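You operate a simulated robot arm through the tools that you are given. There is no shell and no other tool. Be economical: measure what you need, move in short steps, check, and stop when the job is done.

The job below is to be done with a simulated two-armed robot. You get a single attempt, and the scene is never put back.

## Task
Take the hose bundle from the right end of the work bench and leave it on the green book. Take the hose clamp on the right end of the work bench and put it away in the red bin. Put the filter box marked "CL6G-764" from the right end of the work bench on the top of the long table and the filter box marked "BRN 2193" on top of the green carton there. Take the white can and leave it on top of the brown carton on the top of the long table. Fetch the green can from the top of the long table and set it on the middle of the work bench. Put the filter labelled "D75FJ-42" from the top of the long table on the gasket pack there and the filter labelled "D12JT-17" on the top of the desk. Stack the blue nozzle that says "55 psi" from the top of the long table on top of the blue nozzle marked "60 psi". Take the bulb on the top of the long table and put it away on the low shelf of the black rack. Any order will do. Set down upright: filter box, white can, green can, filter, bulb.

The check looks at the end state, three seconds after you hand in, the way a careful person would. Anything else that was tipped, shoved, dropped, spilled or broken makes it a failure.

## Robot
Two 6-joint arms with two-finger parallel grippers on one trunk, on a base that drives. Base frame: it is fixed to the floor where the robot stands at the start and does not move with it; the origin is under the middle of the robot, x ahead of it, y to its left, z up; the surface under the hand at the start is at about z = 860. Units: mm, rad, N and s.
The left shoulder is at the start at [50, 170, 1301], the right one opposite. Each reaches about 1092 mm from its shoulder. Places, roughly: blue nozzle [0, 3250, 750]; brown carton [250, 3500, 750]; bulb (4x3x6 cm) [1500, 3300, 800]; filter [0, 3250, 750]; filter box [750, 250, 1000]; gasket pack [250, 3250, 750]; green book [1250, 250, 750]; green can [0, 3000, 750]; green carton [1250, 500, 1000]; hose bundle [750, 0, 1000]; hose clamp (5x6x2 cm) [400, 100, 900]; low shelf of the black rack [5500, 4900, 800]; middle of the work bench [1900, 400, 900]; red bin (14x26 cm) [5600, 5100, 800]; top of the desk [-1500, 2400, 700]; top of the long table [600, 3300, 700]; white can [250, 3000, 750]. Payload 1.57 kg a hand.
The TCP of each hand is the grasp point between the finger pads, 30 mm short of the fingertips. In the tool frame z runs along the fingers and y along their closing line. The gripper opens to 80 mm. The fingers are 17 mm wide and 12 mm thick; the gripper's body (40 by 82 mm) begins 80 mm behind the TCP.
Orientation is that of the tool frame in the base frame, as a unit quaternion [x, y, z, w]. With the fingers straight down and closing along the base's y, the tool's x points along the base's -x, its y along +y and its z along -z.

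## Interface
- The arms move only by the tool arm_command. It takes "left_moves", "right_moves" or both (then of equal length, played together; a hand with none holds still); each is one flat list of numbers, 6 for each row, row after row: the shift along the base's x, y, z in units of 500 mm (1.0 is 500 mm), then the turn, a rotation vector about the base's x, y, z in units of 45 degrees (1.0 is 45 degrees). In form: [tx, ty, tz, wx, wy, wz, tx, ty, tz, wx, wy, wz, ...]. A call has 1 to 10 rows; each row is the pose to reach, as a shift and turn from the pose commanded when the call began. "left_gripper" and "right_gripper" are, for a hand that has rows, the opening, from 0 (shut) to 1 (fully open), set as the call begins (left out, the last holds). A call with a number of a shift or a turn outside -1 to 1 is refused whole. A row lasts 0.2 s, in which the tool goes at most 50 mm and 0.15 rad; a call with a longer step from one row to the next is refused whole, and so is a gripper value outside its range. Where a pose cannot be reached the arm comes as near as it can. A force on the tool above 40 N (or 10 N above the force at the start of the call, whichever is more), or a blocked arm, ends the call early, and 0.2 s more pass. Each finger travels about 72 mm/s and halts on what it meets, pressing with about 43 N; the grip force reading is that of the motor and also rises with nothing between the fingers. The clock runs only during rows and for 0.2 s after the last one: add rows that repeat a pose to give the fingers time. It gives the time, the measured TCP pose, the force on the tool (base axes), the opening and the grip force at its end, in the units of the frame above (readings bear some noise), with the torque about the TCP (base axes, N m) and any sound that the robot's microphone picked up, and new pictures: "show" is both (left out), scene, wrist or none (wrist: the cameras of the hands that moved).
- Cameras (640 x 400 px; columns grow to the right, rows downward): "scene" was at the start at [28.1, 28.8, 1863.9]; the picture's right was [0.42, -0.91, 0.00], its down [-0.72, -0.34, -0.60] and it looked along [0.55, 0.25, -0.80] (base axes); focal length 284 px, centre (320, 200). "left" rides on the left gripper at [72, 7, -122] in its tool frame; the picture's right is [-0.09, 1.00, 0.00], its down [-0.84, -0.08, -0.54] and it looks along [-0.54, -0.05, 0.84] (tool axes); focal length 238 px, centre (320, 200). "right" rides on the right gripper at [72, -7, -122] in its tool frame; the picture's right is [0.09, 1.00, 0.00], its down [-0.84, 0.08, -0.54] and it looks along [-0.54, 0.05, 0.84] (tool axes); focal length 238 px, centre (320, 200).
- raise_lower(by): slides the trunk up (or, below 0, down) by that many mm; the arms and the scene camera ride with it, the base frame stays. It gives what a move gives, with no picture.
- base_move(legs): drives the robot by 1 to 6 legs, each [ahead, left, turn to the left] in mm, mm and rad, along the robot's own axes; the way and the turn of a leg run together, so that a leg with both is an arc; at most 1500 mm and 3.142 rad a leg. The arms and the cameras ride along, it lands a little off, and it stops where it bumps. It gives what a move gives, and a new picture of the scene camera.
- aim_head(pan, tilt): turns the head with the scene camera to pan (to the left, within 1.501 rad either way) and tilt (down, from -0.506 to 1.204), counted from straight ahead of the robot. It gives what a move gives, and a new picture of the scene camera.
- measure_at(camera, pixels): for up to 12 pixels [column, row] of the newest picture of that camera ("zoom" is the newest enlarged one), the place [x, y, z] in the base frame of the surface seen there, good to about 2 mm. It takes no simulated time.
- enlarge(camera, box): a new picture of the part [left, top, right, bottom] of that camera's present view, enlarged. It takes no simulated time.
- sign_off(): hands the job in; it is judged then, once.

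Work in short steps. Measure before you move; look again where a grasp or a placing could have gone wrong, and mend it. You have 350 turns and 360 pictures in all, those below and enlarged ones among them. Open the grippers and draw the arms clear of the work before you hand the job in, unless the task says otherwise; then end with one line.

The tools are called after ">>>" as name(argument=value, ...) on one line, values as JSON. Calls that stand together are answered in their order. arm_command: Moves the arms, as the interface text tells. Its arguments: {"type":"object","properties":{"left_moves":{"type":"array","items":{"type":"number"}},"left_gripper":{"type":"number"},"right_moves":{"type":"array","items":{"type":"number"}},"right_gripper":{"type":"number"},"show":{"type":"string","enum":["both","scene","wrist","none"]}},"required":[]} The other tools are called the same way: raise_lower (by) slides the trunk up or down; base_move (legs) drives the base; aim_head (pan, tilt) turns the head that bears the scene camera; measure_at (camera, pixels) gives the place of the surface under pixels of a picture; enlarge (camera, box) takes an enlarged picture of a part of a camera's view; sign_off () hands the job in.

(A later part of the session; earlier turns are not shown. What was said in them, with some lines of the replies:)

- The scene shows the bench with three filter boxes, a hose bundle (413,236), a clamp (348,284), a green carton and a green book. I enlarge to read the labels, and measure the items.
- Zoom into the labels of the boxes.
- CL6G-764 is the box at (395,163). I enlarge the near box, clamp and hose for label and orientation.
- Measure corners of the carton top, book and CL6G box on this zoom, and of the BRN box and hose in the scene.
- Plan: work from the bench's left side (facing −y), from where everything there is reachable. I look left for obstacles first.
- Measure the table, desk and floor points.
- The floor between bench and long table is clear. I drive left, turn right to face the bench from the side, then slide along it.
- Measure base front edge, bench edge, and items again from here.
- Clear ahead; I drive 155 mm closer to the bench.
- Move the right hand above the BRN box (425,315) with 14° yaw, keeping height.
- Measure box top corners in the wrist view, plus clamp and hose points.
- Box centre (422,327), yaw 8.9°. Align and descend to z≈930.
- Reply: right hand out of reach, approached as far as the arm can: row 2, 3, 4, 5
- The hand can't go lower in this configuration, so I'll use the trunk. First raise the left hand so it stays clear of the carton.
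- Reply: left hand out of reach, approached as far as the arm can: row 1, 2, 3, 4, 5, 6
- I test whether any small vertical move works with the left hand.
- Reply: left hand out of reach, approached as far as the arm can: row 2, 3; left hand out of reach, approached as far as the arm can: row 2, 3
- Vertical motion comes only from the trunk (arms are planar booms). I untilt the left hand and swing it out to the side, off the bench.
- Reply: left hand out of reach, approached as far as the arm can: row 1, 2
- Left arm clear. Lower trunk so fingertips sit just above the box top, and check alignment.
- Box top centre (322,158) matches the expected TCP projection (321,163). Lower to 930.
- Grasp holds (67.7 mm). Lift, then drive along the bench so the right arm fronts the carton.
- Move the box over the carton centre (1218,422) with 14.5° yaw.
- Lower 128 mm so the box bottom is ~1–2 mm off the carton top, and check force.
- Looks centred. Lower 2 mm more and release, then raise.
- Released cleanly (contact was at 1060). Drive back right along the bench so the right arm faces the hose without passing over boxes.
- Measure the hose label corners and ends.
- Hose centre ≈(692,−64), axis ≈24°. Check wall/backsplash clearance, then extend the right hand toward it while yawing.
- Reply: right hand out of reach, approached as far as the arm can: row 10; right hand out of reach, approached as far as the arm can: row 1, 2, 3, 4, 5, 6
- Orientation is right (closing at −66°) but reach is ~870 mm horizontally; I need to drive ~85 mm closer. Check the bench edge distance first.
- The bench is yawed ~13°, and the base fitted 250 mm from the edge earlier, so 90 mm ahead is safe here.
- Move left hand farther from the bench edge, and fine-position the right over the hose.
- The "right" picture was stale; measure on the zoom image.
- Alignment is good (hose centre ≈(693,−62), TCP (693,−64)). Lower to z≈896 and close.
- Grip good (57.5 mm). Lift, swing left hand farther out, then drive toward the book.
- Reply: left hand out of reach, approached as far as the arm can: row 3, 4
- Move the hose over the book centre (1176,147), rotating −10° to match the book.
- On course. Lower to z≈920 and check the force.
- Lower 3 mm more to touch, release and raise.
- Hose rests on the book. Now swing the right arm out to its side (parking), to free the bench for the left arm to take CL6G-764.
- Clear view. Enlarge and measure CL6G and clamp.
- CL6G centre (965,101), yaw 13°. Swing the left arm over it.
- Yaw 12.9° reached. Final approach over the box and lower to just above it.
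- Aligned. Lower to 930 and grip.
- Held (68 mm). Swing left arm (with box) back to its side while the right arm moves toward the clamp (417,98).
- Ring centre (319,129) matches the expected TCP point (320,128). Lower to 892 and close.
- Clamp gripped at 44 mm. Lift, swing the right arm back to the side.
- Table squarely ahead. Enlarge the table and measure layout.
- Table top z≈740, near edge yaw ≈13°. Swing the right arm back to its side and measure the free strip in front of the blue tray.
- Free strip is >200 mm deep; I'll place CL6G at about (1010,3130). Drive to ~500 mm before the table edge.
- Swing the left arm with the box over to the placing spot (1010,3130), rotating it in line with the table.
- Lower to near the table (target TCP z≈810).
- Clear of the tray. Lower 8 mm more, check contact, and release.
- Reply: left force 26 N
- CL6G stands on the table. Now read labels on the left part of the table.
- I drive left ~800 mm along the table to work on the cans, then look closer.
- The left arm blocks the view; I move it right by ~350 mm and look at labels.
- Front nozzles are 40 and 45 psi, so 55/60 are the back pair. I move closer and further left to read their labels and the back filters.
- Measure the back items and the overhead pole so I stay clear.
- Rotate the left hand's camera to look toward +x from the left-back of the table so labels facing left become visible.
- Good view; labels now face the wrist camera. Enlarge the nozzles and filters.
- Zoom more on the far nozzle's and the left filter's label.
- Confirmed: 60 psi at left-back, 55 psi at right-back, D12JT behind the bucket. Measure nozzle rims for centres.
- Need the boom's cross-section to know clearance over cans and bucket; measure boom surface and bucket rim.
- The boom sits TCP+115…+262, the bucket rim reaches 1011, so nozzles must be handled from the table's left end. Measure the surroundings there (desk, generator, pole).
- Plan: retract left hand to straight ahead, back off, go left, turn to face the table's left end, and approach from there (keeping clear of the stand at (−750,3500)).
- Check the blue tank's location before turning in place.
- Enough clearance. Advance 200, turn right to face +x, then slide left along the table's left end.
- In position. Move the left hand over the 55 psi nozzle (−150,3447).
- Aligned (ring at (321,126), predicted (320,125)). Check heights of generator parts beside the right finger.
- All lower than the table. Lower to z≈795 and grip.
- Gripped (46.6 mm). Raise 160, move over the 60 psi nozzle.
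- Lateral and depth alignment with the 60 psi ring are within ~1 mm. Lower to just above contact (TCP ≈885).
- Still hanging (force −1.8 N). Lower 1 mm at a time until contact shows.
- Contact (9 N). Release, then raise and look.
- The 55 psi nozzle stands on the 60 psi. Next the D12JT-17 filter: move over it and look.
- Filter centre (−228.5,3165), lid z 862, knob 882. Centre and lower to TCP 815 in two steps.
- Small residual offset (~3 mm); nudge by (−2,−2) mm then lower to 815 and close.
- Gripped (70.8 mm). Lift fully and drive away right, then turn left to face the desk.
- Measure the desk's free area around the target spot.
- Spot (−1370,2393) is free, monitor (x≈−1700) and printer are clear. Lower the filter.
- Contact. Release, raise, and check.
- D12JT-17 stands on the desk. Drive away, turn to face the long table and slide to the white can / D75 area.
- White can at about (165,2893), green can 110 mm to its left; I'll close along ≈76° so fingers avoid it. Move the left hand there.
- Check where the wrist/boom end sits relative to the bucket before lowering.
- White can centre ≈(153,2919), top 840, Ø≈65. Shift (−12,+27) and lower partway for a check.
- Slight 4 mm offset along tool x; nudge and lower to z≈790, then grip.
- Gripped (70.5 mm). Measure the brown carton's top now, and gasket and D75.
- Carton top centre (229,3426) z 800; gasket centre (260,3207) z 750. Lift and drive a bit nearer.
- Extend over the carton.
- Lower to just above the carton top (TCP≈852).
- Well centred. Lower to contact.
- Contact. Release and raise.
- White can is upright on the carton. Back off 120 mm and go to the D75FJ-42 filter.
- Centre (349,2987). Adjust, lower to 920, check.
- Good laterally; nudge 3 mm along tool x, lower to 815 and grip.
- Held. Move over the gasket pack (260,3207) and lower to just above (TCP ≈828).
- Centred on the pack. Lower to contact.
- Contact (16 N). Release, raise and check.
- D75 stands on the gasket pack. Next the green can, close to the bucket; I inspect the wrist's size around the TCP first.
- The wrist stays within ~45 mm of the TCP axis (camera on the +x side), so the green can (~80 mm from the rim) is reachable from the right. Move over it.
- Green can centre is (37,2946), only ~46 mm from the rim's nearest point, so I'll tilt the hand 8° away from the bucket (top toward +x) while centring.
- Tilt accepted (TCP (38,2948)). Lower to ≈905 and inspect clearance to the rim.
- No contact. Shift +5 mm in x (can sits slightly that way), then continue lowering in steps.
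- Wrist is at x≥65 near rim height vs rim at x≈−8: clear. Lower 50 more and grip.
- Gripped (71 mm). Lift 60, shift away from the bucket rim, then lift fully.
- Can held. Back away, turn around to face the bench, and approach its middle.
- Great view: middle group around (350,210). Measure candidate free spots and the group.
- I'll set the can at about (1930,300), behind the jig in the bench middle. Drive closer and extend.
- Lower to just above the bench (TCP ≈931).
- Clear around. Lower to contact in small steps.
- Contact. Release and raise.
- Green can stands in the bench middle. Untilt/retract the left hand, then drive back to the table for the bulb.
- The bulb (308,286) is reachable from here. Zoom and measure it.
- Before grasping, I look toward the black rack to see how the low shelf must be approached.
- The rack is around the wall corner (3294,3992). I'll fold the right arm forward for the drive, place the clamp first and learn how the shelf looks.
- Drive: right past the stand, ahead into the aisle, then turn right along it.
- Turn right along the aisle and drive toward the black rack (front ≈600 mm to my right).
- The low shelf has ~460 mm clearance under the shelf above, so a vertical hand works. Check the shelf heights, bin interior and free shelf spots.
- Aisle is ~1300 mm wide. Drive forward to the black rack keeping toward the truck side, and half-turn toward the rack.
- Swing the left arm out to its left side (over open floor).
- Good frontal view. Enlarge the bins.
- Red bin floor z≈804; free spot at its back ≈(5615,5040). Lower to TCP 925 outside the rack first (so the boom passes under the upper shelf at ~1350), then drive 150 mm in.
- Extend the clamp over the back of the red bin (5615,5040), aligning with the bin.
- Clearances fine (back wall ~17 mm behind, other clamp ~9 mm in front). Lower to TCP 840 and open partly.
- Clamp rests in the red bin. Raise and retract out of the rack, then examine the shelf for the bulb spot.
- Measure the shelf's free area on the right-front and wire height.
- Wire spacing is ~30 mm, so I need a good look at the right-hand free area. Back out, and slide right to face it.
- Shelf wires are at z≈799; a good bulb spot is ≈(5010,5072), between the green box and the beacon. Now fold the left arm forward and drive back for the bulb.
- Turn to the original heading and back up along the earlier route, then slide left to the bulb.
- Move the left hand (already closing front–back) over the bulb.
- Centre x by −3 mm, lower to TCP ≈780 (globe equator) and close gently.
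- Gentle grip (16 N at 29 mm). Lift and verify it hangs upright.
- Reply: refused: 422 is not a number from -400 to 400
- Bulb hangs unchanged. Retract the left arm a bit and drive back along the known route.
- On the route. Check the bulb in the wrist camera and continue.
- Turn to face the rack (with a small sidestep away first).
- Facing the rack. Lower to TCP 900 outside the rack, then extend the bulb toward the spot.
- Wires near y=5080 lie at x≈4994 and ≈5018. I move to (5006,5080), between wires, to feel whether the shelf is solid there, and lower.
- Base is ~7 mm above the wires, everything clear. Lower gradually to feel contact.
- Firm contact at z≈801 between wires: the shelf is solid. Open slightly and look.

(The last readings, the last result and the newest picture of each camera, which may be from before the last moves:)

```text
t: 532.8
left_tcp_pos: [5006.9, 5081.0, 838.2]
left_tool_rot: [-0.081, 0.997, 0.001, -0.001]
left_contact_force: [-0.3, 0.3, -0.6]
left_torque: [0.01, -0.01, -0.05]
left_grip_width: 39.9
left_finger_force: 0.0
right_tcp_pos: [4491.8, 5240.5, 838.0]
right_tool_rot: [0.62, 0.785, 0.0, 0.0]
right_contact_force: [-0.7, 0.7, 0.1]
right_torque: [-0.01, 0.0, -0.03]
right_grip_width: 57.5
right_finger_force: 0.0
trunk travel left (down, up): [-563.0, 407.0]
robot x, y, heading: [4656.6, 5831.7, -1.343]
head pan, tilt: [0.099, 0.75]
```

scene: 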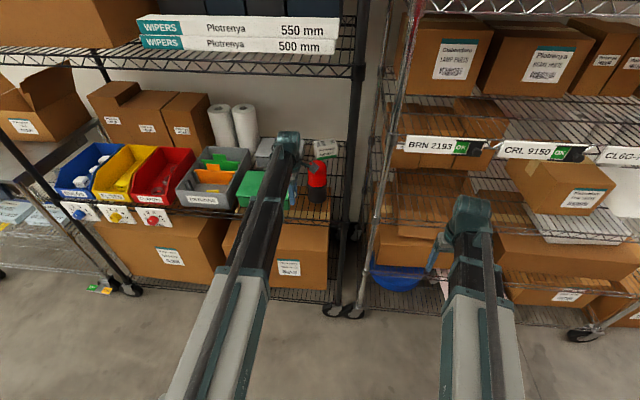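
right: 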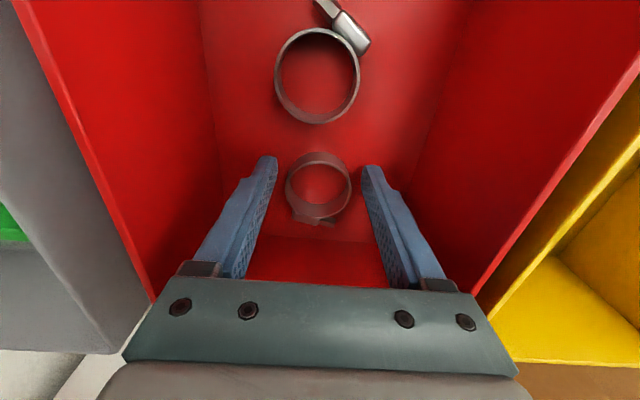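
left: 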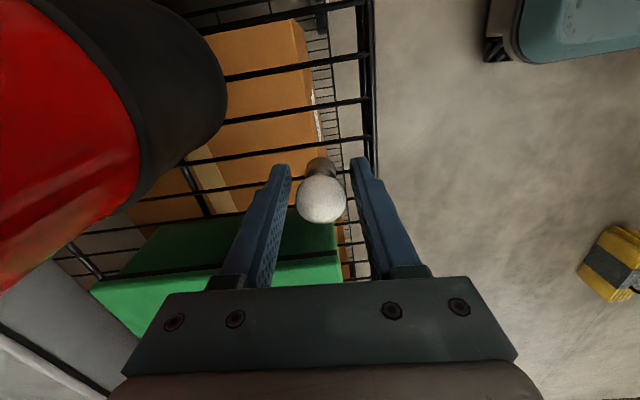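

Bulb stands on its own. Raise straight up (boom stays below the upper shelf) and retract.

>>> raise_lower(by=65)

>>> enlarge(camera="left", box=[180, 0, 460, 240])

>>> arm_command(left_moves=[-0.022, 0.09, 0, 0, 0, 0, -0.044, 0.18, 0, 0, 0, 0, -0.066, 0.27, 0, 0, 0, 0, -0.09, 0.36, 0, 0, 0, 0, -0.11, 0.45, 0, 0, 0, 0], show="scene")

```text
t: 533.9
left_tcp_pos: [5007.2, 5080.6, 903.4]
left_tool_rot: [-0.082, 0.997, 0.001, -0.001]
left_contact_force: [0.6, 0.6, -0.8]
left_torque: [-0.03, -0.02, 0.0]
left_grip_width: 39.7
left_finger_force: 0.0
right_tcp_pos: [4491.6, 5241.1, 904.0]
right_tool_rot: [0.62, 0.784, 0.0, 0.001]
right_contact_force: [0.3, -0.1, 0.0]
right_torque: [0.03, 0.0, -0.01]
right_grip_width: 57.7
right_finger_force: 0.1
trunk travel left (down, up): [-628.0, 342.0]
robot x, y, heading: [4655.0, 5831.2, -1.34]
head pan, tilt: [0.099, 0.75]
```

```text
1.67 times, centred on (320, 120) of left
```

zoom: 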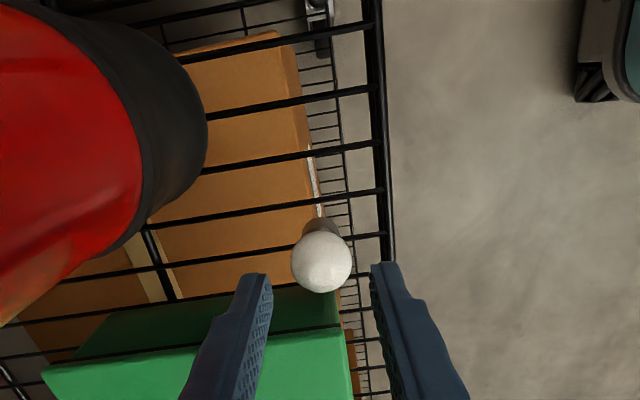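

```text
t: 535.1
left_tcp_pos: [4952.8, 5305.9, 904.4]
left_tool_rot: [-0.08, 0.997, 0.001, -0.001]
left_contact_force: [0.6, -0.1, -0.2]
left_torque: [-0.01, 0.01, -0.05]
left_grip_width: 40.1
left_finger_force: 0.1
right_tcp_pos: [4490.7, 5240.8, 904.5]
right_tool_rot: [0.62, 0.785, 0.0, 0.0]
right_contact_force: [-0.7, 0.0, 0.1]
right_torque: [-0.01, -0.02, 0.0]
right_grip_width: 57.7
right_finger_force: 0.0
trunk travel left (down, up): [-628.0, 342.0]
robot x, y, heading: [4654.7, 5833.2, -1.347]
head pan, tilt: [0.099, 0.75]
```

scene: 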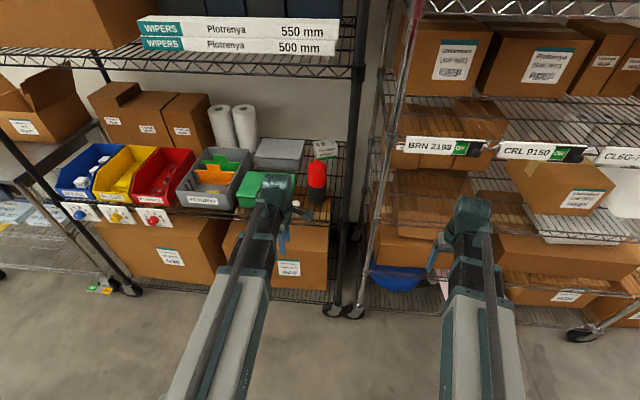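

Verify the bulb and open both grippers fully, clear of the rack.

>>> enlarge(camera="scene", box=[250, 150, 350, 240])

>>> arm_command(left_moves=[0, 0.04, 0, 0, 0, 0, 0, 0.04, 0, 0, 0, 0, 0, 0.04, 0, 0, 0, 0], right_moves=[0, 0.04, 0, 0, 0, 0, 0, 0.04, 0, 0, 0, 0, 0, 0.04, 0, 0, 0, 0], left_gripper=1, right_gripper=1, show="none")

>>> base_move(legs=[[-80, 0, 0]])

```text
4.44 times, centred on (300, 195) of scene
```

zoom: 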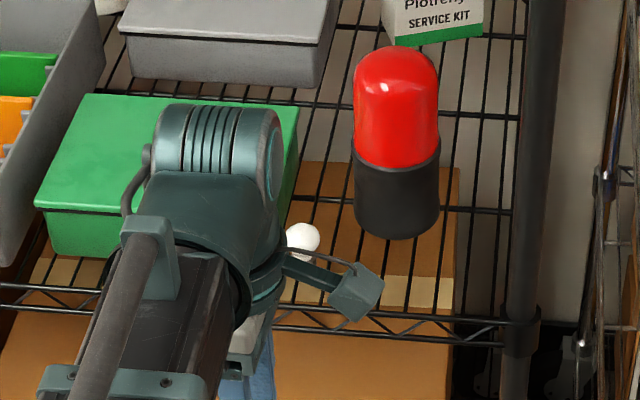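

```text
t: 535.9
left_tcp_pos: [4952.4, 5325.9, 902.0]
left_tool_rot: [-0.081, 0.997, 0.001, 0.0]
left_contact_force: [0.1, 0.7, -0.4]
left_torque: [0.01, 0.0, 0.01]
left_grip_width: 80.1
left_finger_force: 0.0
right_tcp_pos: [4491.3, 5260.0, 902.8]
right_tool_rot: [0.62, 0.784, -0.001, 0.0]
right_contact_force: [-0.7, 0.3, 0.3]
right_torque: [0.02, -0.01, 0.0]
right_grip_width: 79.9
right_finger_force: 0.1
trunk travel left (down, up): [-628.0, 342.0]
robot x, y, heading: [4657.8, 5832.2, -1.341]
head pan, tilt: [0.099, 0.75]
```

```text
t: 536.9
left_tcp_pos: [4934.1, 5404.9, 904.5]
left_tool_rot: [-0.08, 0.997, 0.001, -0.001]
left_contact_force: [-0.7, 0.1, 0.1]
left_torque: [-0.03, 0.0, 0.02]
left_grip_width: 80.0
left_finger_force: 0.0
right_tcp_pos: [4472.6, 5338.4, 903.2]
right_tool_rot: [0.62, 0.784, 0.0, 0.0]
right_contact_force: [-0.2, -0.7, 0.5]
right_torque: [-0.01, -0.01, 0.03]
right_grip_width: 80.1
right_finger_force: 0.1
trunk travel left (down, up): [-628.0, 342.0]
robot x, y, heading: [4637.7, 5913.9, -1.344]
head pan, tilt: [0.099, 0.75]
```

scene: 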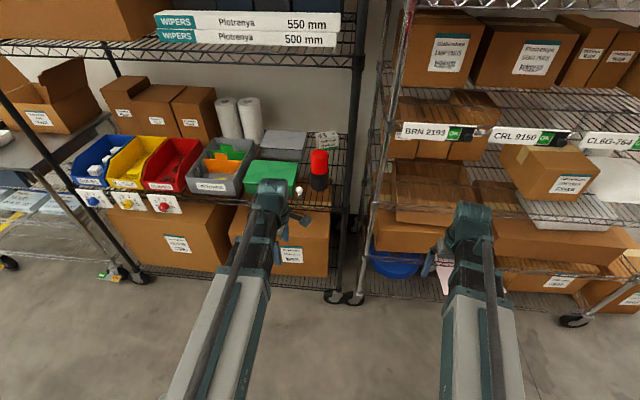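

The bulb stands at (299,190) on the low shelf, both grippers are open and clear, and every item was confirmed after it was set down. I hand in.

>>> sign_off()

```text
The job is handed in.
```

All ten items are in their places, checked in the camera after each was set down: the filter boxes, cans, filters and bulb stand upright, the grippers are open, and the arms are clear of the work.
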